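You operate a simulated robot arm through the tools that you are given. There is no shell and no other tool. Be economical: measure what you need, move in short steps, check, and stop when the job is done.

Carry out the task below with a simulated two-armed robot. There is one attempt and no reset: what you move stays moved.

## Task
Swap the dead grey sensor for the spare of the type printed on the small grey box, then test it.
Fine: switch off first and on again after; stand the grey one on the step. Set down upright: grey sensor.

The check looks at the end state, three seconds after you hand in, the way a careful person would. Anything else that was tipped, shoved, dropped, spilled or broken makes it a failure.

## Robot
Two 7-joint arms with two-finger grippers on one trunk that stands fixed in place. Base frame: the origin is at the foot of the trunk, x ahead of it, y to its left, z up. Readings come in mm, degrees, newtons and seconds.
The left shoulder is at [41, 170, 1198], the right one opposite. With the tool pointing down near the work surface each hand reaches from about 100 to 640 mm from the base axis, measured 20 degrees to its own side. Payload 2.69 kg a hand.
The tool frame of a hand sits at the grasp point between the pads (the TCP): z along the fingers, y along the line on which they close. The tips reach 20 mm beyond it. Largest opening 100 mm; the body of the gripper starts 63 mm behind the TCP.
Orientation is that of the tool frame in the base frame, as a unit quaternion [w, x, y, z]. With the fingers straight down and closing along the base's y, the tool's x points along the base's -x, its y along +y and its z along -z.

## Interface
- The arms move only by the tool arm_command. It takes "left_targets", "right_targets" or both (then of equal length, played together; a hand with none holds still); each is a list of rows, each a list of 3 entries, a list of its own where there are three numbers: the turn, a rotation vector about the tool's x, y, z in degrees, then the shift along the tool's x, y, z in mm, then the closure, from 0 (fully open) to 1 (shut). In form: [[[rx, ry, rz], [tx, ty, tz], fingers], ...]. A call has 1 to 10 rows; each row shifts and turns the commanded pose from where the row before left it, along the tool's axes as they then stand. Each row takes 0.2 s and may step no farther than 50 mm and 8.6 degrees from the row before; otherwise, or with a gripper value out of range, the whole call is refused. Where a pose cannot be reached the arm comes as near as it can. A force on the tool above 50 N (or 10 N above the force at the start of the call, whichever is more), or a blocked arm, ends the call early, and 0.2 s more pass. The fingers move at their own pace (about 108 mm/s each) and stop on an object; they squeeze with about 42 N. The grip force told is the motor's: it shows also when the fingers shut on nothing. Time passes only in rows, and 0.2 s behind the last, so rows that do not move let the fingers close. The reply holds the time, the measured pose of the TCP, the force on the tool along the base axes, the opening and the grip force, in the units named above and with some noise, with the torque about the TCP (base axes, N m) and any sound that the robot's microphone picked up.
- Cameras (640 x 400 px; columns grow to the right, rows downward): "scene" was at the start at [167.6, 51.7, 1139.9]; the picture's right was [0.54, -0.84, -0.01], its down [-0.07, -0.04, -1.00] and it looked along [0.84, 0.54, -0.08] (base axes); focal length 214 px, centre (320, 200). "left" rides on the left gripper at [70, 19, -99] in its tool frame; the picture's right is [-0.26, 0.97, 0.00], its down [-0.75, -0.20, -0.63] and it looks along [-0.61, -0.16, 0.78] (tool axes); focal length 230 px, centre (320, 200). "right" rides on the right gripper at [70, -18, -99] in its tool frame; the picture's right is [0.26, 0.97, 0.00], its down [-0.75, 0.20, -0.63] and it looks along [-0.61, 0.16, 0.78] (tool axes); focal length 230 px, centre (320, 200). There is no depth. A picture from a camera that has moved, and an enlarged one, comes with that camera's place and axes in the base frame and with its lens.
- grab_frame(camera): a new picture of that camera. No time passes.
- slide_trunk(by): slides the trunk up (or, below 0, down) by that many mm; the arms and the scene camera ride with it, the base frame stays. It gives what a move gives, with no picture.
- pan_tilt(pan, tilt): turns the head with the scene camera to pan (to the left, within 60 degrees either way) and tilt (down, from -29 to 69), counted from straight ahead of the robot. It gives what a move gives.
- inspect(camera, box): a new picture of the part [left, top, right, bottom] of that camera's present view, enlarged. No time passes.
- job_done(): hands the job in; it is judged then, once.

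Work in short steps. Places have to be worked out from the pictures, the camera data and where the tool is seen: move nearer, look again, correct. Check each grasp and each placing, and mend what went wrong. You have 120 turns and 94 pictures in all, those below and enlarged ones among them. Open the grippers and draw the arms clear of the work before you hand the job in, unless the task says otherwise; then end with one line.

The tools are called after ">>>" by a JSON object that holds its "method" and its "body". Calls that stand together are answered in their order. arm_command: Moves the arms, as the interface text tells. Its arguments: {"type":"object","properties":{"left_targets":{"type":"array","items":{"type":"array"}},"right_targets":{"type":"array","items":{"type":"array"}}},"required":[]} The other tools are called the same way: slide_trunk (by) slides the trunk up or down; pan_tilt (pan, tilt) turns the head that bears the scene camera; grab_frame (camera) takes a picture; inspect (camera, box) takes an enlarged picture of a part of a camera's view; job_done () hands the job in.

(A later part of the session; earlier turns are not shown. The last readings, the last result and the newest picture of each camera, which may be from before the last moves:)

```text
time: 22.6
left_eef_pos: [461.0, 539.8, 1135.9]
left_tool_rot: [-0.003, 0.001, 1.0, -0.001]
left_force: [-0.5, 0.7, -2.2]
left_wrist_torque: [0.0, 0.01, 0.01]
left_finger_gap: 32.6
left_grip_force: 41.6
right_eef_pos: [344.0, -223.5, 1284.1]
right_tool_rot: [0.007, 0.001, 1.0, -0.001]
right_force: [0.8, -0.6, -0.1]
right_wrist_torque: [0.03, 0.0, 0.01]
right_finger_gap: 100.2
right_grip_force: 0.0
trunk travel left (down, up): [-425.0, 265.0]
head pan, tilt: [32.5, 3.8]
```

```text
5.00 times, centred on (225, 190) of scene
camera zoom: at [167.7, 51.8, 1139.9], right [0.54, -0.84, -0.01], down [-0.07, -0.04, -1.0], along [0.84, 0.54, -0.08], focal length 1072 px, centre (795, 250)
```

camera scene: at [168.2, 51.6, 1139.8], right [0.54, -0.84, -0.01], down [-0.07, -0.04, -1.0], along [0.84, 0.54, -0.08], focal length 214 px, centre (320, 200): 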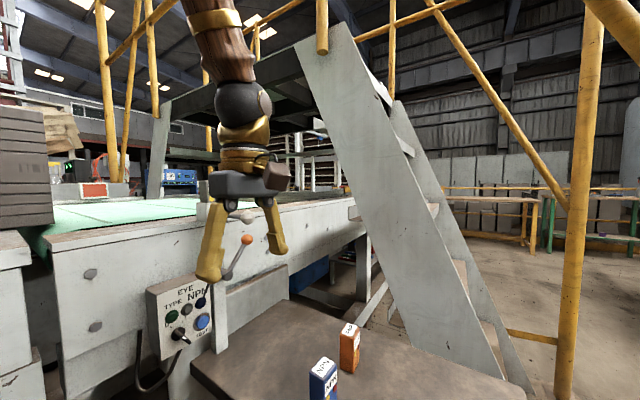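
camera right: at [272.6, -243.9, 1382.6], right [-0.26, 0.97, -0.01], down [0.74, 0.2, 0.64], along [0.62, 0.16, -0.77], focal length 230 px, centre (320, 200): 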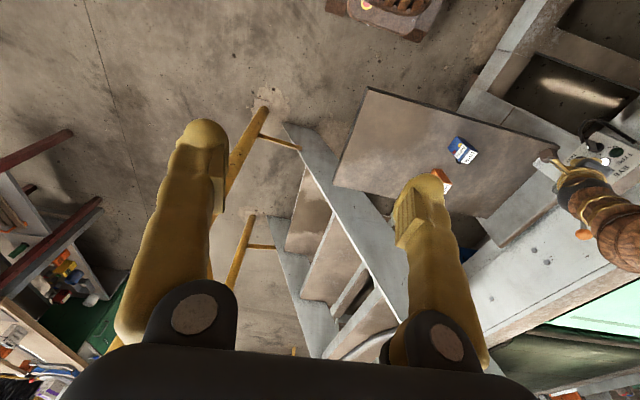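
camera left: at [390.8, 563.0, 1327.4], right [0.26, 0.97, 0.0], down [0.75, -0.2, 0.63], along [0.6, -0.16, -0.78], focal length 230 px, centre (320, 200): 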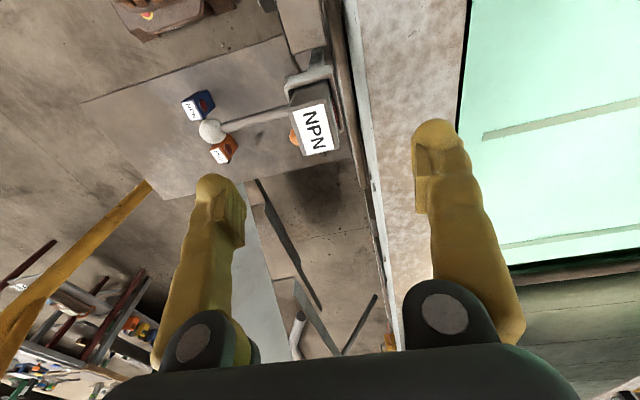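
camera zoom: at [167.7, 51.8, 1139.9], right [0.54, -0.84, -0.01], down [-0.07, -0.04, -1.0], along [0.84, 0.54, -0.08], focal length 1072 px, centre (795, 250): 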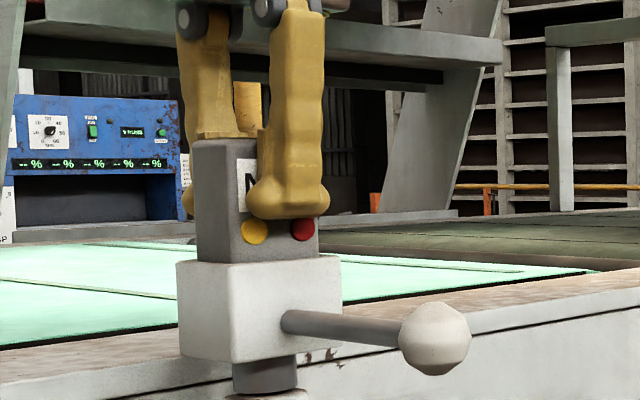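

It slides up freely with only its own weight (~2 N), so no clamp. I continue lifting straight up.

>>> {"method": "arm_command", "body": {"left_targets": [[[0, 0, 0], [0, 0, -10], 1], [[0, 0, 0], [0, 0, -15], 1], [[0, 0, 0], [0, 0, -20], 1], [[0, 0, 0], [0, 0, -25], 1], [[0, 0, 0], [0, 0, -30], 1], [[0, 0, 0], [0, 0, -40], 1], [[0, 0, 0], [0, 0, 0], 1]]}}

>>> {"method": "grab_frame", "body": {"camera": "scene"}}

>>> {"method": "inspect", "body": {"camera": "scene", "box": [180, 100, 270, 230]}}

>>> {"method": "inspect", "body": {"camera": "left", "box": [60, 0, 460, 260]}}

```text
time: 24.2
left_eef_pos: [462.0, 539.4, 1279.6]
left_tool_rot: [-0.004, 0.002, 1.0, -0.002]
left_force: [0.5, 0.4, -1.3]
left_wrist_torque: [-0.02, 0.02, 0.01]
left_finger_gap: 32.8
left_grip_force: 41.8
right_eef_pos: [344.7, -224.5, 1284.5]
right_tool_rot: [0.008, 0.0, 1.0, -0.001]
right_force: [0.1, 0.4, -0.1]
right_wrist_torque: [0.0, 0.0, -0.01]
right_finger_gap: 100.0
right_grip_force: 0.1
trunk travel left (down, up): [-425.0, 265.0]
head pan, tilt: [32.5, 3.8]
```

```text
54 pictures are left
camera scene: at [167.7, 52.0, 1139.9], right [0.54, -0.84, -0.01], down [-0.07, -0.04, -1.0], along [0.84, 0.54, -0.08], focal length 214 px, centre (320, 200)
```

scene: 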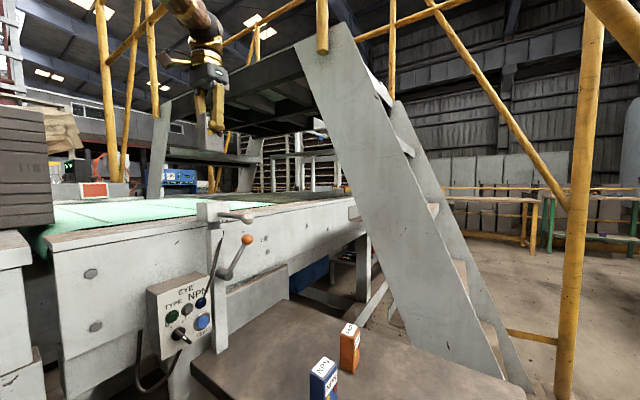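

```text
3.08 times, centred on (225, 165) of scene
camera zoom: at [167.7, 52.0, 1139.9], right [0.54, -0.84, -0.01], down [-0.07, -0.04, -1.0], along [0.84, 0.54, -0.08], focal length 660 px, centre (612, 308)
```

zoom: 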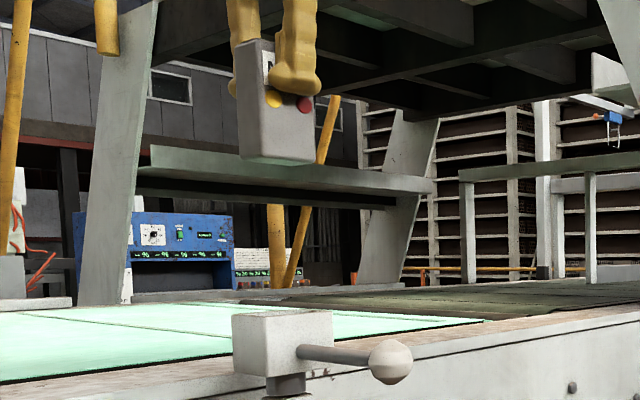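

```text
1.54 times, centred on (260, 130) of left
camera zoom: at [393.1, 557.8, 1379.4], right [0.26, 0.97, 0.0], down [0.75, -0.2, 0.63], along [0.6, -0.17, -0.78], focal length 354 px, centre (412, 308)
```

zoom: 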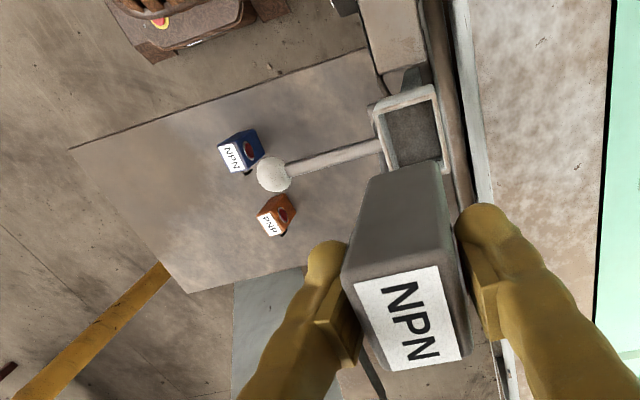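

Sensor is out: about 88 mm tall, bottom 71 mm below the TCP. The step top is ≈720, blue spare at (474,242), orange at (588,245). I carry the grey one at height to a free spot near (480,110).

>>> {"method": "arm_command", "body": {"left_targets": [[[0, 0, 0], [-2, -30, 0], 1], [[0, 0, 0], [-2, -50, 0], 1], [[0, 0, 0], [-2, -50, 0], 1], [[0, 0, 0], [-2, -50, 0], 1], [[0, 0, 0], [-2, -50, 0], 1], [[0, 0, 0], [-2, -50, 0], 1], [[0, 0, 0], [-2, -50, 0], 1], [[0, 0, 0], [-2, -50, 0], 1], [[0, 0, 0], [-2, -50, 0], 1], [[0, 0, 0], [0, 0, 0], 1]]}}

>>> {"method": "arm_command", "body": {"left_targets": [[[0, 0, 0], [0, 0, 40], 1], [[0, 0, 0], [0, 0, 50], 1], [[0, 0, 0], [0, 0, 50], 1], [[0, 0, 0], [0, 0, 50], 1], [[0, 0, 0], [0, 0, 50], 1], [[0, 0, 0], [0, 0, 50], 1], [[0, 0, 0], [0, 0, 50], 1], [[0, 0, 0], [0, 0, 50], 1], [[0, 0, 0], [0, 0, 30], 1], [[0, 0, 0], [0, 0, 0], 1]]}}

>>> {"method": "grab_frame", "body": {"camera": "left"}}

>>> {"method": "grab_frame", "body": {"camera": "scene"}}

```text
time: 26.4
left_eef_pos: [476.2, 109.6, 1275.9]
left_tool_rot: [-0.003, 0.001, 1.0, -0.001]
left_force: [0.5, 0.1, -1.6]
left_wrist_torque: [-0.01, 0.01, 0.02]
left_finger_gap: 32.6
left_grip_force: 42.1
right_eef_pos: [343.2, -223.6, 1284.9]
right_tool_rot: [0.007, 0.0, 1.0, -0.001]
right_force: [0.7, -0.3, 0.5]
right_wrist_torque: [-0.03, 0.01, 0.0]
right_finger_gap: 99.9
right_grip_force: 0.0
trunk travel left (down, up): [-425.0, 265.0]
head pan, tilt: [32.5, 3.8]
```

```text
time: 28.6
left_eef_pos: [474.2, 109.1, 852.5]
left_tool_rot: [-0.002, 0.0, 1.0, 0.001]
left_force: [0.0, -0.2, -1.4]
left_wrist_torque: [-0.04, 0.0, -0.02]
left_finger_gap: 33.0
left_grip_force: 41.8
right_eef_pos: [343.3, -223.4, 1284.6]
right_tool_rot: [0.008, 0.0, 1.0, -0.001]
right_force: [0.3, 0.2, 0.2]
right_wrist_torque: [0.0, -0.01, -0.03]
right_finger_gap: 100.2
right_grip_force: 0.1
trunk travel left (down, up): [-425.0, 265.0]
head pan, tilt: [32.5, 3.8]
```

```text
51 pictures are left
camera left: at [404.8, 128.1, 953.4], right [0.26, 0.97, 0.0], down [0.75, -0.2, 0.63], along [0.6, -0.16, -0.78], focal length 230 px, centre (320, 200)
```

left: 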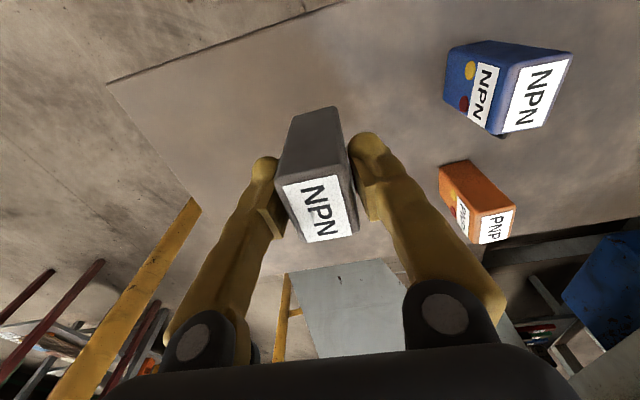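

```text
50 pictures are left
camera scene: at [167.5, 51.6, 1140.0], right [0.54, -0.84, -0.01], down [-0.07, -0.04, -1.0], along [0.84, 0.54, -0.08], focal length 214 px, centre (320, 200)
```

scene: 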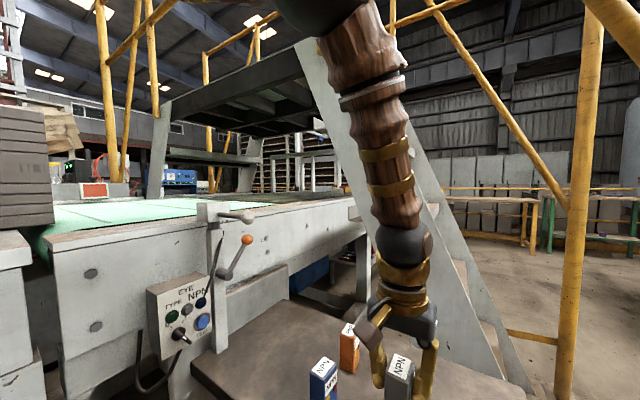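

Spot is clear. I lower to just above the step (TCP ≈800), then feel for contact in 3 mm rows.

>>> {"method": "arm_command", "body": {"left_targets": [[[0, 0, 0], [0, 0, 30], 1], [[0, 0, 0], [0, 0, 20], 1], [[0, 0, 0], [0, 0, 0], 1]]}}

>>> {"method": "inspect", "body": {"camera": "scene", "box": [300, 300, 460, 400]}}

```text
time: 29.4
left_eef_pos: [474.0, 110.2, 805.5]
left_tool_rot: [-0.003, 0.001, 1.0, 0.0]
left_force: [-0.7, -0.7, -0.8]
left_wrist_torque: [-0.01, 0.01, 0.0]
left_finger_gap: 32.7
left_grip_force: 41.8
right_eef_pos: [343.8, -223.7, 1285.1]
right_tool_rot: [0.008, 0.0, 1.0, -0.002]
right_force: [0.8, -0.4, 0.2]
right_wrist_torque: [-0.02, 0.02, -0.02]
right_finger_gap: 100.1
right_grip_force: 0.1
trunk travel left (down, up): [-425.0, 265.0]
head pan, tilt: [32.5, 3.8]
```

```text
4.00 times, centred on (380, 350) of scene
camera zoom: at [167.8, 51.6, 1139.9], right [0.54, -0.84, -0.01], down [-0.07, -0.04, -1.0], along [0.84, 0.54, -0.08], focal length 858 px, centre (80, -400)
```

zoom: 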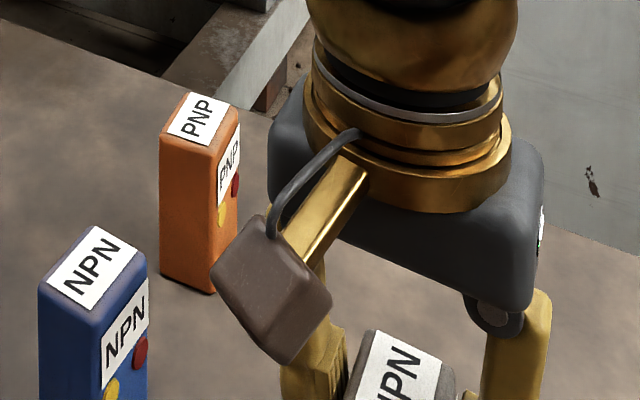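

I now feel for the step in small rows.

>>> {"method": "arm_command", "body": {"left_targets": [[[0, 0, 0], [0, 0, 4], 1], [[0, 0, 0], [0, 0, 3], 1], [[0, 0, 0], [0, 0, 2], 1], [[0, 0, 0], [0, 0, 2], 1], [[0, 0, 0], [0, 0, 0], 1]]}}

```text
time: 30.6
left_eef_pos: [475.1, 107.6, 794.3]
left_tool_rot: [-0.003, 0.001, 1.0, 0.0]
left_force: [-0.2, 0.1, -0.8]
left_wrist_torque: [-0.02, -0.02, -0.04]
left_finger_gap: 32.7
left_grip_force: 42.3
right_eef_pos: [343.8, -223.8, 1285.6]
right_tool_rot: [0.009, 0.0, 1.0, -0.001]
right_force: [-0.4, 0.4, -0.2]
right_wrist_torque: [0.02, 0.04, 0.0]
right_finger_gap: 100.2
right_grip_force: 0.0
trunk travel left (down, up): [-425.0, 265.0]
head pan, tilt: [32.5, 3.8]
```

Not in contact yet (−0.8 N is its weight); I go on by 2 mm rows.

>>> {"method": "arm_command", "body": {"left_targets": [[[0, 0, 0], [0, 0, 2], 1], [[0, 0, 0], [0, 0, 2], 1], [[0, 0, 0], [0, 0, 0], 1]]}}

```text
time: 31.4
left_eef_pos: [475.2, 108.7, 791.2]
left_tool_rot: [-0.002, 0.001, 1.0, -0.001]
left_force: [0.6, 0.2, -1.4]
left_wrist_torque: [0.0, 0.02, 0.0]
left_finger_gap: 32.5
left_grip_force: 42.4
right_eef_pos: [344.4, -224.8, 1284.8]
right_tool_rot: [0.007, 0.0, 1.0, -0.001]
right_force: [-0.4, -0.6, 0.0]
right_wrist_torque: [0.0, 0.03, -0.02]
right_finger_gap: 99.9
right_grip_force: 0.0
trunk travel left (down, up): [-425.0, 265.0]
head pan, tilt: [32.5, 3.8]
```

>>> {"method": "arm_command", "body": {"left_targets": [[[0, 0, 0], [0, 0, 2], 1], [[0, 0, 0], [0, 0, 2], 1], [[0, 0, 0], [0, 0, 0], 1]]}}

>>> {"method": "inspect", "body": {"camera": "left", "box": [220, 60, 420, 260]}}

```text
time: 32.2
left_eef_pos: [475.0, 109.9, 788.9]
left_tool_rot: [-0.003, 0.0, 1.0, 0.0]
left_force: [-0.6, 0.4, 4.5]
left_wrist_torque: [-0.09, 0.08, 0.01]
left_finger_gap: 32.8
left_grip_force: 42.0
right_eef_pos: [343.5, -224.9, 1285.6]
right_tool_rot: [0.008, 0.0, 1.0, -0.002]
right_force: [0.1, -0.2, 0.1]
right_wrist_torque: [0.01, 0.01, 0.02]
right_finger_gap: 100.1
right_grip_force: 0.1
trunk travel left (down, up): [-425.0, 265.0]
head pan, tilt: [32.5, 3.8]
```

```text
2.00 times, centred on (320, 160) of left
camera zoom: at [405.6, 127.6, 887.1], right [0.26, 0.97, 0.0], down [0.75, -0.2, 0.63], along [0.6, -0.16, -0.78], focal length 460 px, centre (320, 280)
```

zoom: 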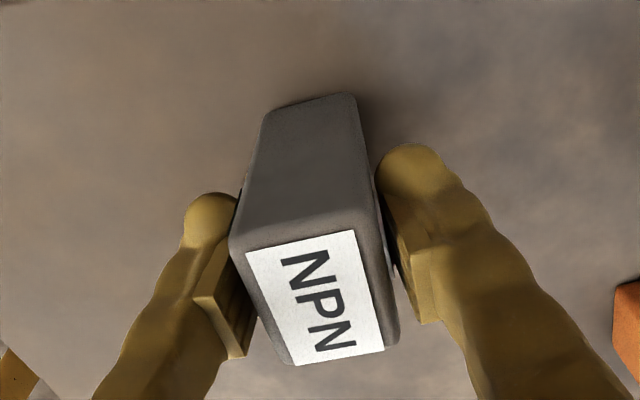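

Contact (4.5 N up). I open and rise straight up.

>>> {"method": "arm_command", "body": {"left_targets": [[[0, 0, 0], [0, 0, 0], 0.6], [[0, 0, 0], [0, 0, 0], 0.3], [[0, 0, 0], [0, 0, 0], 0.2], [[0, 0, 0], [0, 0, -30], 0.2], [[0, 0, 0], [0, 0, -40], 0.2], [[0, 0, 0], [0, 0, -50], 0.2], [[0, 0, 0], [0, 0, -40], 0.2], [[0, 0, 0], [0, 0, 0], 0]]}}

>>> {"method": "grab_frame", "body": {"camera": "left"}}

>>> {"method": "inspect", "body": {"camera": "left", "box": [380, 20, 540, 160]}}

```text
time: 34.0
left_eef_pos: [475.9, 107.2, 947.1]
left_tool_rot: [-0.003, 0.001, 1.0, 0.0]
left_force: [-0.1, 0.4, -0.3]
left_wrist_torque: [0.0, 0.04, 0.01]
left_finger_gap: 100.0
left_grip_force: 0.1
right_eef_pos: [344.6, -225.2, 1285.3]
right_tool_rot: [0.008, -0.001, 1.0, 0.0]
right_force: [0.3, 0.0, 0.4]
right_wrist_torque: [0.0, 0.03, 0.01]
right_finger_gap: 100.1
right_grip_force: 0.1
trunk travel left (down, up): [-425.0, 265.0]
head pan, tilt: [32.5, 3.8]
```

```text
47 pictures are left
camera left: at [407.6, 124.6, 1046.0], right [0.26, 0.97, 0.0], down [0.75, -0.2, 0.63], along [0.6, -0.16, -0.78], focal length 230 px, centre (320, 200)
```

left: 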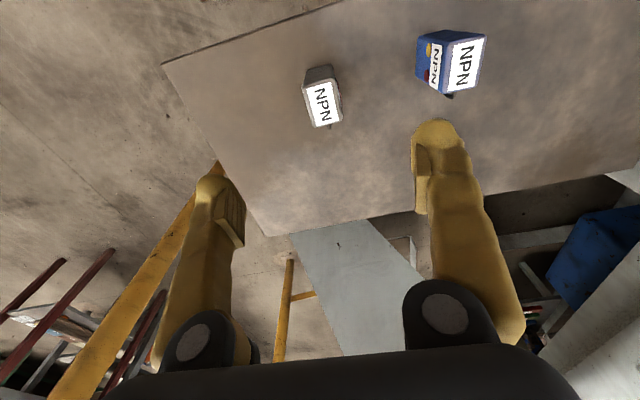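

```text
2.86 times, centred on (460, 90) of left
camera zoom: at [407.6, 124.6, 1046.0], right [0.26, 0.97, 0.0], down [0.75, -0.2, 0.63], along [0.6, -0.16, -0.78], focal length 657 px, centre (-80, 514)
```

zoom: 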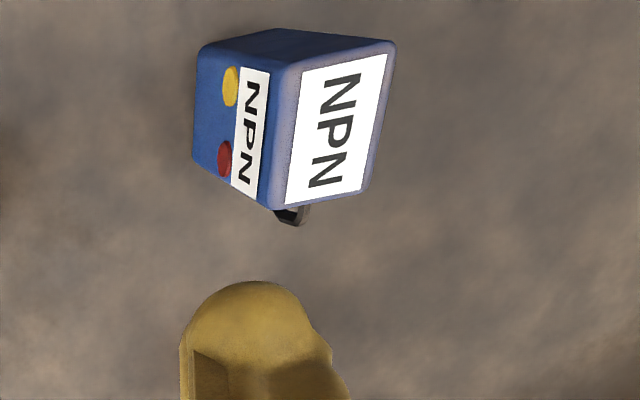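

Grey stands upright on the step. The blue spare is axis‑aligned at (475.5, 242), facing the same way as the holder. I move above it.

>>> {"method": "arm_command", "body": {"left_targets": [[[0, 0, 0], [0, 45, 0], 0], [[0, 0, 0], [0, 45, 0], 0], [[0, 0, 0], [0, 45, 0], 0], [[0, 0, 0], [0, 0, 30], 0], [[0, 0, 0], [0, 0, 0], 0]]}}

>>> {"method": "inspect", "body": {"camera": "left", "box": [220, 60, 420, 200]}}

>>> {"method": "grab_frame", "body": {"camera": "scene"}}

```text
time: 35.2
left_eef_pos: [473.8, 243.9, 917.5]
left_tool_rot: [-0.003, 0.001, 1.0, -0.001]
left_force: [-0.3, 0.2, -0.3]
left_wrist_torque: [0.01, -0.01, 0.03]
left_finger_gap: 100.1
left_grip_force: 0.0
right_eef_pos: [343.0, -222.7, 1284.5]
right_tool_rot: [0.008, 0.001, 1.0, 0.0]
right_force: [-0.1, 0.6, -0.6]
right_wrist_torque: [0.04, -0.02, 0.0]
right_finger_gap: 99.7
right_grip_force: 0.1
trunk travel left (down, up): [-425.0, 265.0]
head pan, tilt: [32.5, 3.8]
```

```text
2.86 times, centred on (320, 130) of left
camera zoom: at [404.7, 261.6, 1016.8], right [0.26, 0.97, 0.0], down [0.75, -0.2, 0.63], along [0.6, -0.16, -0.78], focal length 657 px, centre (320, 400)
```

zoom: 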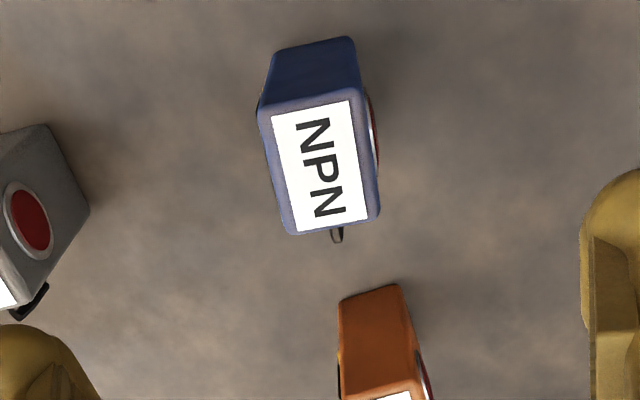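

```text
44 pictures are left
camera scene: at [167.0, 52.1, 1140.0], right [0.54, -0.84, -0.01], down [-0.07, -0.04, -1.0], along [0.84, 0.54, -0.08], focal length 214 px, centre (320, 200)
```

scene: 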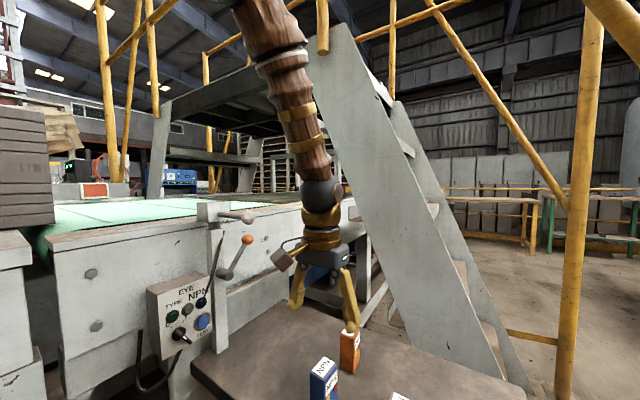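

Blue centre (473.5, 243), yawed about −4°. I match that yaw and descend to TCP z≈790.

>>> {"method": "arm_command", "body": {"left_targets": [[[0, 0, 3.5], [0, -0.5, 30], 0], [[0, 0, 0], [0, 0, 40], 0], [[0, 0, 0], [0, 0, 40], 0.2], [[0, 0, 0], [0, 0, 17], 0.3], [[0, 0, 0], [0, 0, 0], 0.3], [[0, 0, 0], [0, 0, 0], 0.3]]}}

>>> {"method": "inspect", "body": {"camera": "left", "box": [200, 60, 460, 260]}}

```text
time: 36.6
left_eef_pos: [476.2, 243.1, 788.5]
left_tool_rot: [-0.004, 0.031, 1.0, 0.0]
left_force: [-0.3, 0.0, 0.2]
left_wrist_torque: [0.01, -0.01, -0.02]
left_finger_gap: 70.0
left_grip_force: 0.1
right_eef_pos: [343.6, -224.9, 1284.3]
right_tool_rot: [0.007, 0.0, 1.0, -0.001]
right_force: [0.5, -0.7, 0.4]
right_wrist_torque: [0.01, 0.0, 0.01]
right_finger_gap: 100.0
right_grip_force: 0.0
trunk travel left (down, up): [-425.0, 265.0]
head pan, tilt: [32.5, 3.8]
```

```text
2.00 times, centred on (330, 160) of left
camera zoom: at [407.8, 265.5, 888.6], right [0.32, 0.95, 0.0], down [0.74, -0.25, 0.63], along [0.59, -0.2, -0.78], focal length 460 px, centre (300, 280)
```

zoom: 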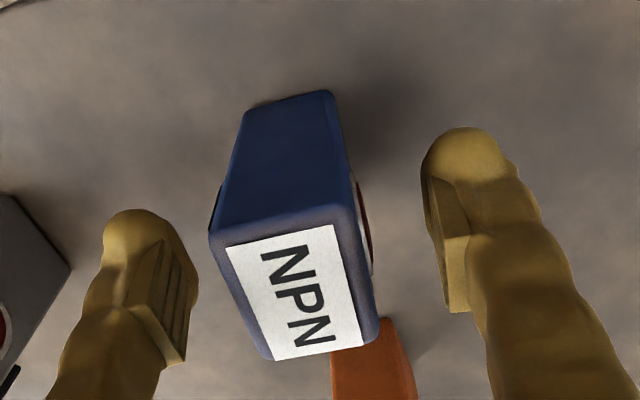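

Well centred between the pads. I close and lift straight up.

>>> {"method": "arm_command", "body": {"left_targets": [[[0, 0, 0], [0, -0.5, 0], 0.6], [[0, 0, 0], [0, 0, 0], 1], [[0, 0, 0], [0, 0, 0], 1], [[0, 0, 0], [0, 0, 0], 1], [[0, 0, 0], [0, 0, -20], 1], [[0, 0, 0], [0, 0, -40], 1], [[0, 0, 0], [0, 0, -50], 1], [[0, 0, 0], [0, 0, 0], 1]]}}

>>> {"method": "inspect", "body": {"camera": "left", "box": [120, 20, 520, 260]}}

```text
time: 38.4
left_eef_pos: [479.6, 242.3, 898.0]
left_tool_rot: [-0.002, 0.031, 1.0, -0.001]
left_force: [0.6, -0.1, -1.2]
left_wrist_torque: [-0.02, 0.0, 0.03]
left_finger_gap: 32.6
left_grip_force: 42.1
right_eef_pos: [345.2, -223.9, 1284.3]
right_tool_rot: [0.007, 0.0, 1.0, -0.002]
right_force: [-0.8, -0.3, -0.3]
right_wrist_torque: [0.03, -0.01, -0.02]
right_finger_gap: 100.0
right_grip_force: 0.0
trunk travel left (down, up): [-425.0, 265.0]
head pan, tilt: [32.5, 3.8]
```

```text
1.60 times, centred on (320, 140) of left
camera zoom: at [410.3, 264.7, 998.1], right [0.32, 0.95, 0.0], down [0.74, -0.25, 0.63], along [0.59, -0.2, -0.78], focal length 368 px, centre (320, 296)
```

zoom: 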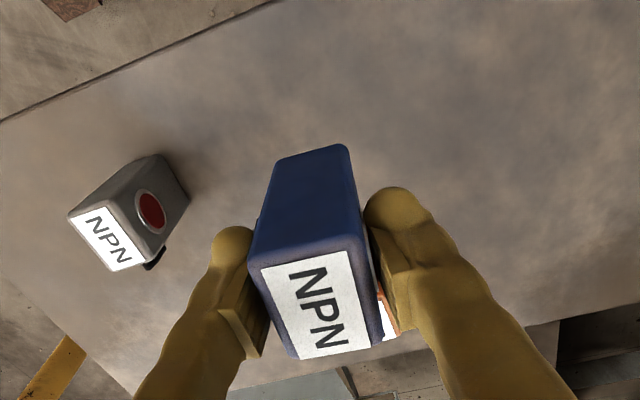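

Blue is held upright just as the grey was. I raise it to 1290, undo the yaw and carry it over the holder at (460, 539.5).

>>> {"method": "arm_command", "body": {"left_targets": [[[0, 0, 0], [0, 0, -40], 1], [[0, 0, 0], [0, 0, -50], 1], [[0, 0, 0], [0, 0, -50], 1], [[0, 0, 0], [0, 0, -50], 1], [[0, 0, 0], [0, 0, -50], 1], [[0, 0, 0], [0, 0, -50], 1], [[0, 0, 0], [0, 0, -50], 1], [[0, 0, -3.5], [0, 0, -50], 1], [[0, 0, 0], [0, 0, 0], 1]]}}

>>> {"method": "arm_command", "body": {"left_targets": [[[0, 0, 0], [3, 35, 0], 1], [[0, 0, 0], [3, 50, 0], 1], [[0, 0, 0], [3, 50, 0], 1], [[0, 0, 0], [3, 50, 0], 1], [[0, 0, 0], [3, 50, 0], 1], [[0, 0, 0], [2, 50, 0], 1], [[0, 0, 0], [0, 12, 0], 1], [[0, 0, 0], [0, 0, 0], 1]]}}

```text
time: 40.4
left_eef_pos: [477.6, 243.0, 1292.2]
left_tool_rot: [-0.002, 0.0, 1.0, 0.0]
left_force: [-0.4, 0.7, -0.8]
left_wrist_torque: [-0.01, 0.02, 0.01]
left_finger_gap: 32.8
left_grip_force: 41.8
right_eef_pos: [344.5, -224.7, 1284.9]
right_tool_rot: [0.007, 0.0, 1.0, -0.001]
right_force: [0.7, 0.9, -0.7]
right_wrist_torque: [-0.02, -0.02, -0.01]
right_finger_gap: 100.2
right_grip_force: 0.1
trunk travel left (down, up): [-425.0, 265.0]
head pan, tilt: [32.5, 3.8]
```

```text
time: 42.2
left_eef_pos: [466.0, 545.4, 1292.1]
left_tool_rot: [-0.003, 0.002, 1.0, -0.002]
left_force: [0.0, 0.6, -1.8]
left_wrist_torque: [-0.01, 0.01, 0.03]
left_finger_gap: 32.6
left_grip_force: 41.9
right_eef_pos: [344.8, -224.5, 1284.5]
right_tool_rot: [0.007, -0.001, 1.0, -0.001]
right_force: [-0.4, 0.2, 0.4]
right_wrist_torque: [-0.01, -0.01, -0.04]
right_finger_gap: 99.9
right_grip_force: 0.2
trunk travel left (down, up): [-425.0, 265.0]
head pan, tilt: [32.5, 3.8]
```

Slightly off; I correct to (460.5, 539.5), lower to TCP 1200 (still above the holder) and check alignment visually.

>>> {"method": "arm_command", "body": {"left_targets": [[[0, 0, 0], [5, -6, 0], 1], [[0, 0, 0], [0, 0, 45], 1], [[0, 0, 0], [0, 0, 45], 1], [[0, 0, 0], [0, 0, 0], 1], [[0, 0, 0], [0, 0, 0], 1]]}}

>>> {"method": "grab_frame", "body": {"camera": "left"}}

>>> {"method": "inspect", "body": {"camera": "scene", "box": [180, 130, 270, 230]}}

```text
time: 43.4
left_eef_pos: [457.7, 536.2, 1198.7]
left_tool_rot: [-0.003, 0.001, 1.0, 0.0]
left_force: [0.0, 0.2, -1.9]
left_wrist_torque: [-0.01, -0.01, -0.01]
left_finger_gap: 32.7
left_grip_force: 42.4
right_eef_pos: [344.0, -223.8, 1285.5]
right_tool_rot: [0.008, 0.0, 1.0, -0.001]
right_force: [0.5, 0.0, 0.5]
right_wrist_torque: [-0.01, -0.03, -0.01]
right_finger_gap: 99.8
right_grip_force: 0.0
trunk travel left (down, up): [-425.0, 265.0]
head pan, tilt: [32.5, 3.8]
```

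```text
41 pictures are left
camera left: at [388.1, 555.9, 1297.6], right [0.26, 0.97, 0.0], down [0.75, -0.2, 0.63], along [0.6, -0.17, -0.78], focal length 230 px, centre (320, 200)
```

left: 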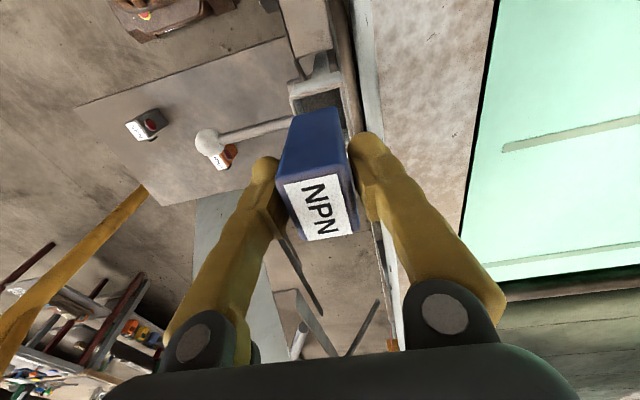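

```text
4.00 times, centred on (225, 180) of scene
camera zoom: at [167.9, 51.9, 1139.9], right [0.54, -0.84, -0.01], down [-0.07, -0.04, -1.0], along [0.84, 0.54, -0.08], focal length 858 px, centre (700, 280)
```

zoom: 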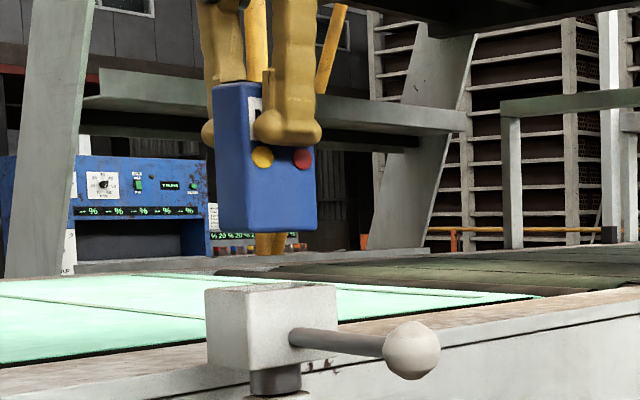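

I nudge +2.5 in x and +3 in y and re‑read twice to average the noise.

>>> {"method": "arm_command", "body": {"left_targets": [[[0, 0, 0], [-2.5, 3, 0], 1], [[0, 0, 0], [0, 0, 0], 1], [[0, 0, 0], [0, 0, 0], 1]]}}

>>> {"method": "arm_command", "body": {"left_targets": [[[0, 0, 0], [0, 0, 0], 1]]}}

>>> {"method": "inspect", "body": {"camera": "left", "box": [260, 60, 380, 140]}}

>>> {"method": "inspect", "body": {"camera": "scene", "box": [195, 160, 240, 230]}}

```text
time: 44.2
left_eef_pos: [458.7, 540.0, 1199.4]
left_tool_rot: [-0.003, 0.001, 1.0, -0.001]
left_force: [-0.5, -0.5, -2.2]
left_wrist_torque: [0.04, -0.02, -0.01]
left_finger_gap: 32.5
left_grip_force: 41.6
right_eef_pos: [345.3, -224.5, 1284.8]
right_tool_rot: [0.007, 0.001, 1.0, -0.001]
right_force: [-0.5, -0.1, -0.4]
right_wrist_torque: [0.02, 0.01, -0.01]
right_finger_gap: 100.1
right_grip_force: 0.0
trunk travel left (down, up): [-425.0, 265.0]
head pan, tilt: [32.5, 3.8]
```

```text
time: 44.6
left_eef_pos: [458.9, 540.0, 1198.6]
left_tool_rot: [-0.003, 0.001, 1.0, -0.001]
left_force: [0.1, -0.3, -1.7]
left_wrist_torque: [0.0, -0.01, 0.0]
left_finger_gap: 32.8
left_grip_force: 42.1
right_eef_pos: [343.3, -223.7, 1285.4]
right_tool_rot: [0.008, 0.0, 1.0, -0.001]
right_force: [0.6, 0.8, 0.3]
right_wrist_torque: [-0.01, 0.0, -0.01]
right_finger_gap: 100.1
right_grip_force: 0.0
trunk travel left (down, up): [-425.0, 265.0]
head pan, tilt: [32.5, 3.8]
```

```text
5.00 times, centred on (320, 100) of left
camera zoom: at [390.1, 558.6, 1298.3], right [0.26, 0.97, 0.0], down [0.75, -0.2, 0.63], along [0.6, -0.17, -0.78], focal length 1150 px, centre (320, 700)
```

zoom: 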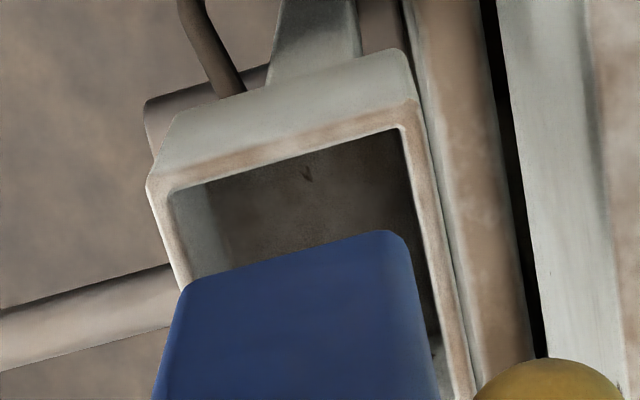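

```text
5.71 times, centred on (218, 195) of scene
camera zoom: at [167.7, 51.8, 1139.9], right [0.54, -0.84, -0.01], down [-0.07, -0.04, -1.0], along [0.84, 0.54, -0.08], focal length 1226 px, centre (906, 229)
```

zoom: 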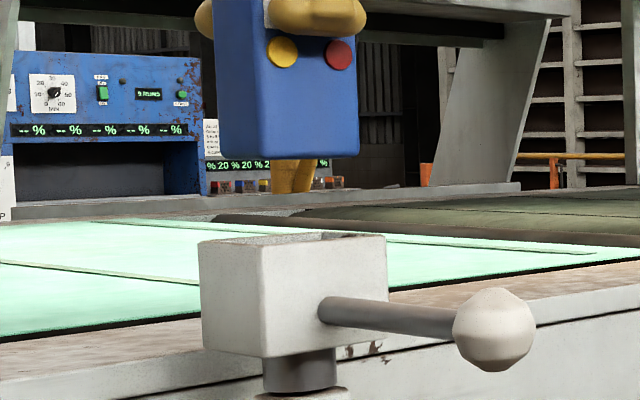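

In y the sensor sits centred over the opening (522–555 vs 520–558), and x matches the extraction pose. I lower slowly into the mouth.

>>> {"method": "arm_command", "body": {"left_targets": [[[0, 0, 0], [0, 0, 12], 1], [[0, 0, 0], [0, 0, 10], 1], [[0, 0, 0], [0, 0, 5], 1], [[0, 0, 0], [0, 0, 4], 1], [[0, 0, 0], [0, 0, 4], 1], [[0, 0, 0], [0, 0, 0], 1]]}}

>>> {"method": "inspect", "body": {"camera": "left", "box": [260, 60, 380, 140]}}

>>> {"method": "inspect", "body": {"camera": "scene", "box": [195, 160, 240, 230]}}

```text
time: 46.0
left_eef_pos: [459.6, 538.9, 1164.8]
left_tool_rot: [-0.003, 0.001, 1.0, -0.001]
left_force: [0.3, 0.7, -1.0]
left_wrist_torque: [-0.02, -0.01, 0.01]
left_finger_gap: 32.5
left_grip_force: 41.9
right_eef_pos: [344.3, -223.4, 1286.5]
right_tool_rot: [0.007, 0.0, 1.0, -0.001]
right_force: [-0.3, -0.5, 0.4]
right_wrist_torque: [-0.01, 0.0, -0.06]
right_finger_gap: 100.0
right_grip_force: 0.0
trunk travel left (down, up): [-425.0, 265.0]
head pan, tilt: [32.5, 3.8]
```

```text
5.00 times, centred on (320, 100) of left
camera zoom: at [389.6, 557.0, 1264.0], right [0.26, 0.97, 0.0], down [0.75, -0.2, 0.63], along [0.6, -0.17, -0.78], focal length 1150 px, centre (320, 700)
```

zoom: 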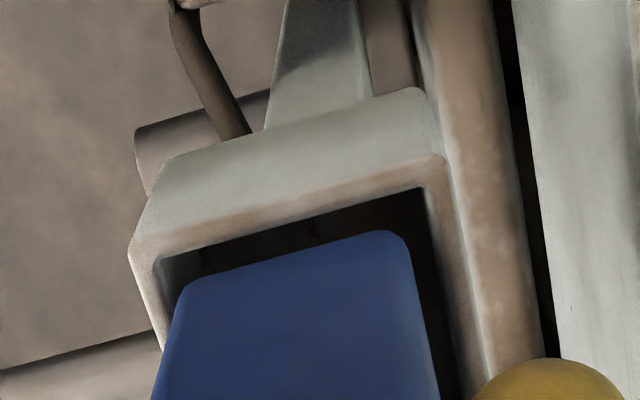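

```text
5.71 times, centred on (218, 195) of scene
camera zoom: at [167.7, 51.8, 1139.9], right [0.54, -0.84, -0.01], down [-0.07, -0.04, -1.0], along [0.84, 0.54, -0.08], focal length 1226 px, centre (906, 229)
```

zoom: 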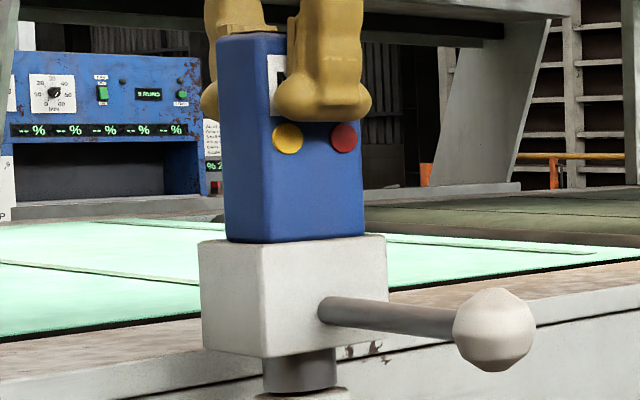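

No contact force and the bottom is entering the mouth. I continue down in 4–5 mm rows.

>>> {"method": "arm_command", "body": {"left_targets": [[[0, 0, 0], [0.5, 0.3, 5], 1], [[0, 0, 0], [0, 0, 5], 1], [[0, 0, 0], [0, 0, 5], 1], [[0, 0, 0], [0, 0, 5], 1], [[0, 0, 0], [0, 0, 5], 1], [[0, 0, 0], [0, 0, 4], 1], [[0, 0, 0], [0, 0, 0], 1]]}}

>>> {"method": "inspect", "body": {"camera": "scene", "box": [195, 160, 240, 230]}}

```text
time: 47.6
left_eef_pos: [457.4, 539.0, 1135.9]
left_tool_rot: [-0.002, 0.002, 1.0, -0.001]
left_force: [-0.4, 5.8, 0.8]
left_wrist_torque: [0.37, 0.01, 0.0]
left_finger_gap: 32.6
left_grip_force: 41.7
right_eef_pos: [343.4, -223.3, 1284.2]
right_tool_rot: [0.008, 0.0, 1.0, -0.002]
right_force: [-1.2, 0.5, -0.1]
right_wrist_torque: [0.01, 0.01, -0.01]
right_finger_gap: 100.1
right_grip_force: 0.1
trunk travel left (down, up): [-425.0, 265.0]
head pan, tilt: [32.5, 3.8]
```

```text
5.71 times, centred on (218, 195) of scene
camera zoom: at [167.6, 52.4, 1139.9], right [0.54, -0.84, -0.01], down [-0.07, -0.04, -1.0], along [0.84, 0.54, -0.08], focal length 1226 px, centre (906, 229)
```

zoom: 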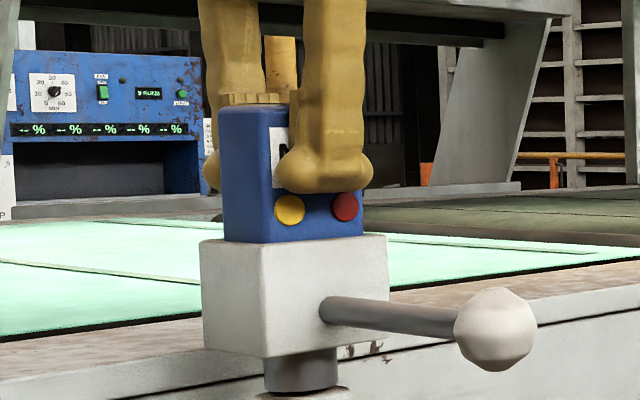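

Light side contact with the front wall (+5.8 N in y). I shift +1.5 mm in y and go down the last ~6 mm.

>>> {"method": "arm_command", "body": {"left_targets": [[[0, 0, 0], [-0.5, 1.5, 0], 1], [[0, 0, 0], [0, 0, 3], 1], [[0, 0, 0], [0, 0, 2], 1], [[0, 0, 0], [0, 0, 0], 1]]}}

```text
time: 48.6
left_eef_pos: [457.8, 538.9, 1132.5]
left_tool_rot: [-0.003, 0.0, 1.0, -0.001]
left_force: [-0.4, 1.4, -1.6]
left_wrist_torque: [0.04, 0.03, 0.01]
left_finger_gap: 32.6
left_grip_force: 42.4
right_eef_pos: [343.4, -223.8, 1284.8]
right_tool_rot: [0.008, -0.001, 1.0, -0.001]
right_force: [0.4, -0.4, 0.3]
right_wrist_torque: [0.01, 0.02, 0.02]
right_finger_gap: 99.9
right_grip_force: 0.1
trunk travel left (down, up): [-425.0, 265.0]
head pan, tilt: [32.5, 3.8]
```

>>> {"method": "arm_command", "body": {"left_targets": [[[0, 0, 0], [0, 0.5, 2], 1], [[0, 0, 0], [0, 0, 2], 1], [[0, 0, 0], [0, 0, 1.5], 1], [[0, 0, 0], [0, 0, 0], 1]]}}

>>> {"method": "inspect", "body": {"camera": "scene", "box": [195, 160, 240, 230]}}

```text
time: 49.6
left_eef_pos: [459.6, 539.8, 1128.6]
left_tool_rot: [0.001, 0.002, 1.0, 0.0]
left_force: [4.0, 6.3, 32.1]
left_wrist_torque: [0.12, -0.14, 0.01]
left_finger_gap: 32.7
left_grip_force: 42.4
right_eef_pos: [341.2, -225.3, 1285.0]
right_tool_rot: [0.008, -0.001, 1.0, 0.0]
right_force: [-0.4, -0.3, 0.5]
right_wrist_torque: [0.01, 0.0, 0.02]
right_finger_gap: 100.1
right_grip_force: 0.0
trunk travel left (down, up): [-425.0, 265.0]
head pan, tilt: [32.5, 3.8]
```

```text
5.71 times, centred on (218, 195) of scene
camera zoom: at [166.2, 50.3, 1140.4], right [0.54, -0.84, -0.01], down [-0.07, -0.03, -1.0], along [0.84, 0.54, -0.08], focal length 1226 px, centre (906, 229)
```

zoom: 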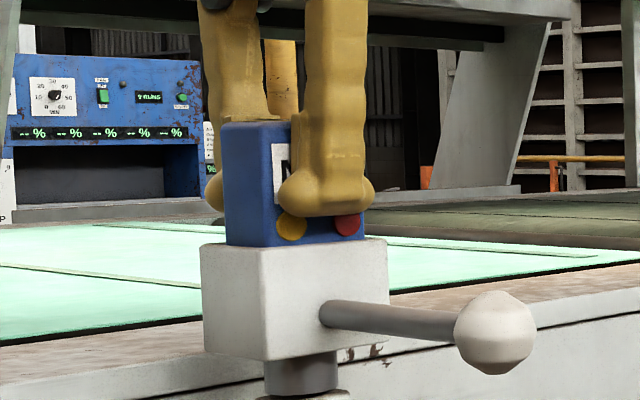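

Seated at the same depth as the grey one (1128.6, bottom contact). I relieve the pressure by 1.5 mm, open, and rise.

>>> {"method": "arm_command", "body": {"left_targets": [[[0, 0, 0], [0, 0, -2], 1], [[0, 0, 0], [0, 0, 0], 0.6], [[0, 0, 0], [0, 0, 0], 0.3], [[0, 0, 0], [0, 0, 0], 0.2], [[0, 0, 0], [0, 0, -30], 0.2], [[0, 0, 0], [0, 0, -50], 0.2], [[0, 0, 0], [0, 0, -50], 0.2], [[0, 0, 0], [0, 0, -50], 0.2], [[0, 0, 0], [0, 0, 0], 0.2]]}}

>>> {"method": "inspect", "body": {"camera": "scene", "box": [180, 150, 270, 230]}}

>>> {"method": "inspect", "body": {"camera": "left", "box": [220, 40, 420, 200]}}

```text
time: 51.6
left_eef_pos: [462.7, 542.0, 1312.9]
left_tool_rot: [-0.003, 0.002, 1.0, -0.002]
left_force: [0.8, 0.3, -1.3]
left_wrist_torque: [0.01, 0.01, 0.05]
left_finger_gap: 80.2
left_grip_force: 0.2
right_eef_pos: [342.8, -224.4, 1285.2]
right_tool_rot: [0.008, 0.0, 1.0, -0.001]
right_force: [0.8, -0.5, 0.4]
right_wrist_torque: [-0.02, -0.02, -0.01]
right_finger_gap: 99.9
right_grip_force: 0.1
trunk travel left (down, up): [-425.0, 265.0]
head pan, tilt: [32.5, 3.8]
```

```text
5.00 times, centred on (225, 190) of scene
camera zoom: at [167.2, 51.7, 1140.0], right [0.54, -0.84, -0.01], down [-0.07, -0.04, -1.0], along [0.84, 0.54, -0.08], focal length 1072 px, centre (795, 250)
```

zoom: 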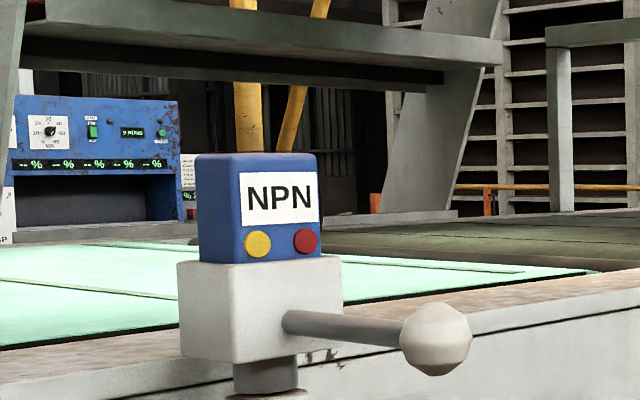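

```text
2.50 times, centred on (320, 120) of left
camera zoom: at [394.0, 561.2, 1412.8], right [0.26, 0.97, 0.0], down [0.75, -0.2, 0.63], along [0.6, -0.17, -0.78], focal length 575 px, centre (320, 400)
```

zoom: 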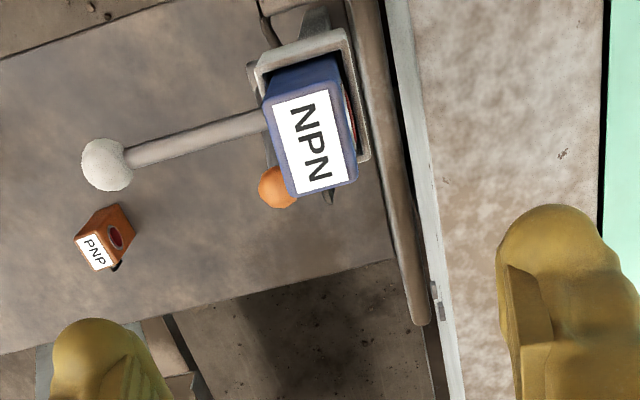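

The blue sensor is fully seated, label forward like the old one. I pull the left hand back, yaw it toward the panel, and then raise the trunk a little for better reach at the panel.

>>> {"method": "arm_command", "body": {"left_targets": [[[0, 0, 0], [30, -40, 0], 0.5], [[0, 0, 0], [30, -40, 0], 1], [[0, 0, 0], [30, -40, 0], 1], [[0, 0, 0], [30, -40, 0], 1], [[0, 0, 0], [10, -30, 0], 1], [[0, 0, 0], [0, 0, 0], 1]]}}

>>> {"method": "arm_command", "body": {"left_targets": [[[0, 0, -8.5], [0, 0, 0], 1], [[0, 0, -8.5], [0, 0, 0], 1], [[0, 0, -8.5], [0, 0, 0], 1], [[0, 0, -8.5], [0, 0, 0], 1], [[0, 0, -8.5], [0, 0, 0], 1], [[0, 0, -8.5], [0, 0, 0], 1], [[0, 0, -8.5], [0, 0, 0], 1], [[0, 0, -8.5], [0, 0, 0], 1], [[0, 0, -8.5], [0, 0, 0], 1], [[0, 0, -8.5], [0, 0, 0], 1]]}}

>>> {"method": "slide_trunk", "body": {"by": 100}}

```text
time: 53.0
left_eef_pos: [331.7, 349.0, 1303.1]
left_tool_rot: [-0.01, 0.001, 1.0, -0.001]
left_force: [-0.4, 0.6, 0.2]
left_wrist_torque: [0.0, -0.03, 0.04]
left_finger_gap: 0.0
left_grip_force: 29.3
right_eef_pos: [343.5, -223.5, 1284.2]
right_tool_rot: [0.007, 0.0, 1.0, -0.001]
right_force: [0.1, -0.2, 0.1]
right_wrist_torque: [-0.03, 0.0, 0.02]
right_finger_gap: 100.2
right_grip_force: 0.0
trunk travel left (down, up): [-425.0, 265.0]
head pan, tilt: [32.5, 3.8]
```

```text
time: 55.2
left_eef_pos: [328.3, 349.5, 1307.2]
left_tool_rot: [-0.003, -0.677, 0.736, 0.003]
left_force: [-0.5, 1.0, -0.7]
left_wrist_torque: [0.0, -0.03, -0.02]
left_finger_gap: 0.0
left_grip_force: 29.5
right_eef_pos: [343.9, -225.4, 1285.7]
right_tool_rot: [0.008, 0.0, 1.0, 0.0]
right_force: [0.0, -0.2, -0.4]
right_wrist_torque: [0.03, 0.01, -0.05]
right_finger_gap: 100.0
right_grip_force: 0.0
trunk travel left (down, up): [-425.0, 265.0]
head pan, tilt: [32.5, 3.8]
```

```text
time: 56.5
left_eef_pos: [328.4, 350.8, 1405.8]
left_tool_rot: [-0.006, -0.675, 0.738, 0.005]
left_force: [0.2, 0.8, 0.7]
left_wrist_torque: [-0.01, -0.01, -0.02]
left_finger_gap: 0.0
left_grip_force: 29.8
right_eef_pos: [344.0, -223.6, 1385.0]
right_tool_rot: [0.008, 0.0, 1.0, -0.001]
right_force: [-1.1, -0.2, -0.3]
right_wrist_torque: [0.01, 0.0, 0.03]
right_finger_gap: 100.0
right_grip_force: 0.0
trunk travel left (down, up): [-525.0, 165.0]
head pan, tilt: [32.5, 3.8]
```

Now I lower to z≈980 beside the panel and pitch forward.

>>> {"method": "arm_command", "body": {"left_targets": [[[0, 0, -5], [0, 0, 45], 1], [[0, 0, 0], [0, 0, 50], 1], [[0, 0, 0], [0, 0, 50], 1], [[0, 0, 0], [0, 0, 50], 1], [[0, 0, 0], [0, 0, 50], 1], [[0, 0, 0], [0, 0, 50], 1], [[0, 0, 0], [0, 0, 50], 1], [[0, 0, 0], [0, 0, 50], 1], [[0, 0, 0], [0, 0, 30], 1], [[0, 0, 0], [0, 0, 0], 1]]}}

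>>> {"method": "arm_command", "body": {"left_targets": [[[0, -8.6, 0], [0, 0, 0], 1], [[0, -8.6, 0], [0, 0, 0], 1], [[0, -8.6, 0], [0, 0, 0], 1], [[0, -8.6, 0], [0, 0, 0], 1], [[0, -8.6, 0], [0, 0, 0], 1], [[0, 0, 0], [0, 0, 0], 1]]}}

>>> {"method": "grab_frame", "body": {"camera": "left"}}

```text
time: 58.7
left_eef_pos: [326.5, 347.9, 984.4]
left_tool_rot: [-0.003, -0.706, 0.708, 0.001]
left_force: [0.4, -0.5, 0.5]
left_wrist_torque: [0.02, 0.01, 0.0]
left_finger_gap: 0.2
left_grip_force: 29.6
right_eef_pos: [344.6, -224.7, 1384.7]
right_tool_rot: [0.008, -0.001, 1.0, 0.0]
right_force: [0.6, -0.3, -0.1]
right_wrist_torque: [0.01, -0.02, 0.0]
right_finger_gap: 100.3
right_grip_force: 0.0
trunk travel left (down, up): [-525.0, 165.0]
head pan, tilt: [32.5, 3.8]
```

```text
time: 60.1
left_eef_pos: [318.6, 356.4, 980.0]
left_tool_rot: [-0.231, 0.687, -0.64, -0.255]
left_force: [-0.1, 0.8, 0.0]
left_wrist_torque: [-0.01, -0.02, 0.01]
left_finger_gap: 0.0
left_grip_force: 29.5
left hand out of reach, approached as far as the arm can: row 4
right_eef_pos: [342.4, -222.6, 1385.9]
right_tool_rot: [0.008, -0.001, 1.0, -0.001]
right_force: [0.2, -0.5, 0.2]
right_wrist_torque: [-0.06, 0.0, -0.03]
right_finger_gap: 99.8
right_grip_force: 0.1
trunk travel left (down, up): [-525.0, 165.0]
head pan, tilt: [32.5, 3.8]
```

```text
31 pictures are left
camera left: at [309.6, 238.2, 1010.7], right [-0.98, 0.12, 0.18], down [0.2, 0.18, 0.96], along [0.09, 0.98, -0.2], focal length 230 px, centre (320, 200)
```

left: 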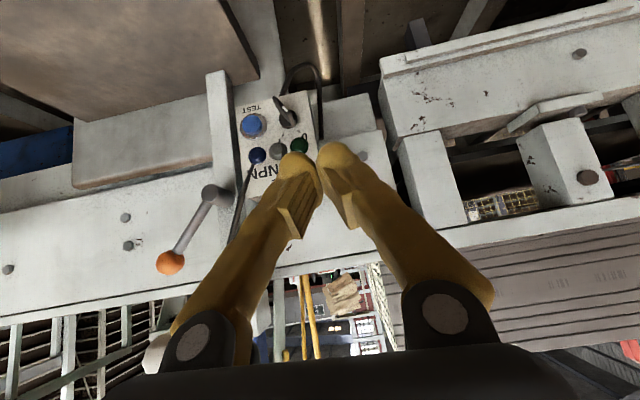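

The pitch is at a wrist limit here but improves farther out, as before. I advance toward the left side of the knob's upper end, stopping short.

>>> {"method": "arm_command", "body": {"left_targets": [[[0, 0, 0], [-3.4, 2.5, 45], 1], [[0, 0, 0], [-3.4, 2.5, 45], 1], [[0, 0, 0], [-3.2, 2.5, 42], 1], [[0, 0, 0], [0, 0, 0], 1], [[0, 0, 0], [0, 0, 0], 1]]}}

>>> {"method": "inspect", "body": {"camera": "left", "box": [200, 40, 400, 200]}}

```text
time: 60.7
left_eef_pos: [312.4, 400.3, 940.6]
left_tool_rot: [-0.262, 0.659, -0.658, -0.253]
left_force: [-0.3, 0.6, 0.1]
left_wrist_torque: [0.01, -0.02, -0.03]
left_finger_gap: 0.1
left_grip_force: 28.9
right_eef_pos: [318.5, -224.2, 1390.7]
right_tool_rot: [0.018, 0.0, 1.0, -0.002]
right_force: [-0.8, 0.5, 0.3]
right_wrist_torque: [-0.02, -0.07, 0.0]
right_finger_gap: 100.0
right_grip_force: 0.0
trunk travel left (down, up): [-525.0, 165.0]
head pan, tilt: [32.5, 3.8]
stopped in row 2 (left hand): the arm was blocked; the commanded pose is now the measured one
```

```text
2.50 times, centred on (300, 120) of left
camera zoom: at [292.5, 280.8, 964.8], right [-0.97, 0.19, 0.16], down [0.19, 0.12, 0.97], along [0.17, 0.97, -0.15], focal length 575 px, centre (370, 400)
```

zoom: 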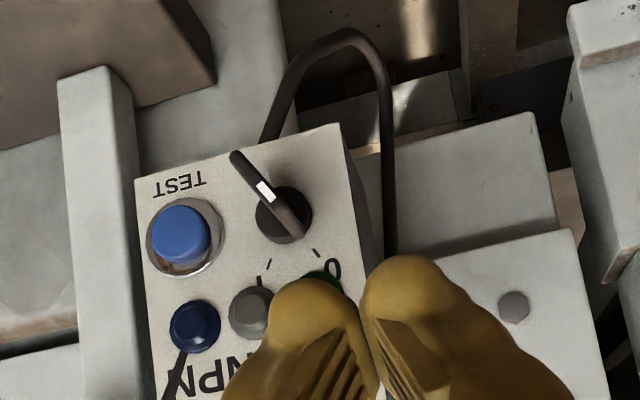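

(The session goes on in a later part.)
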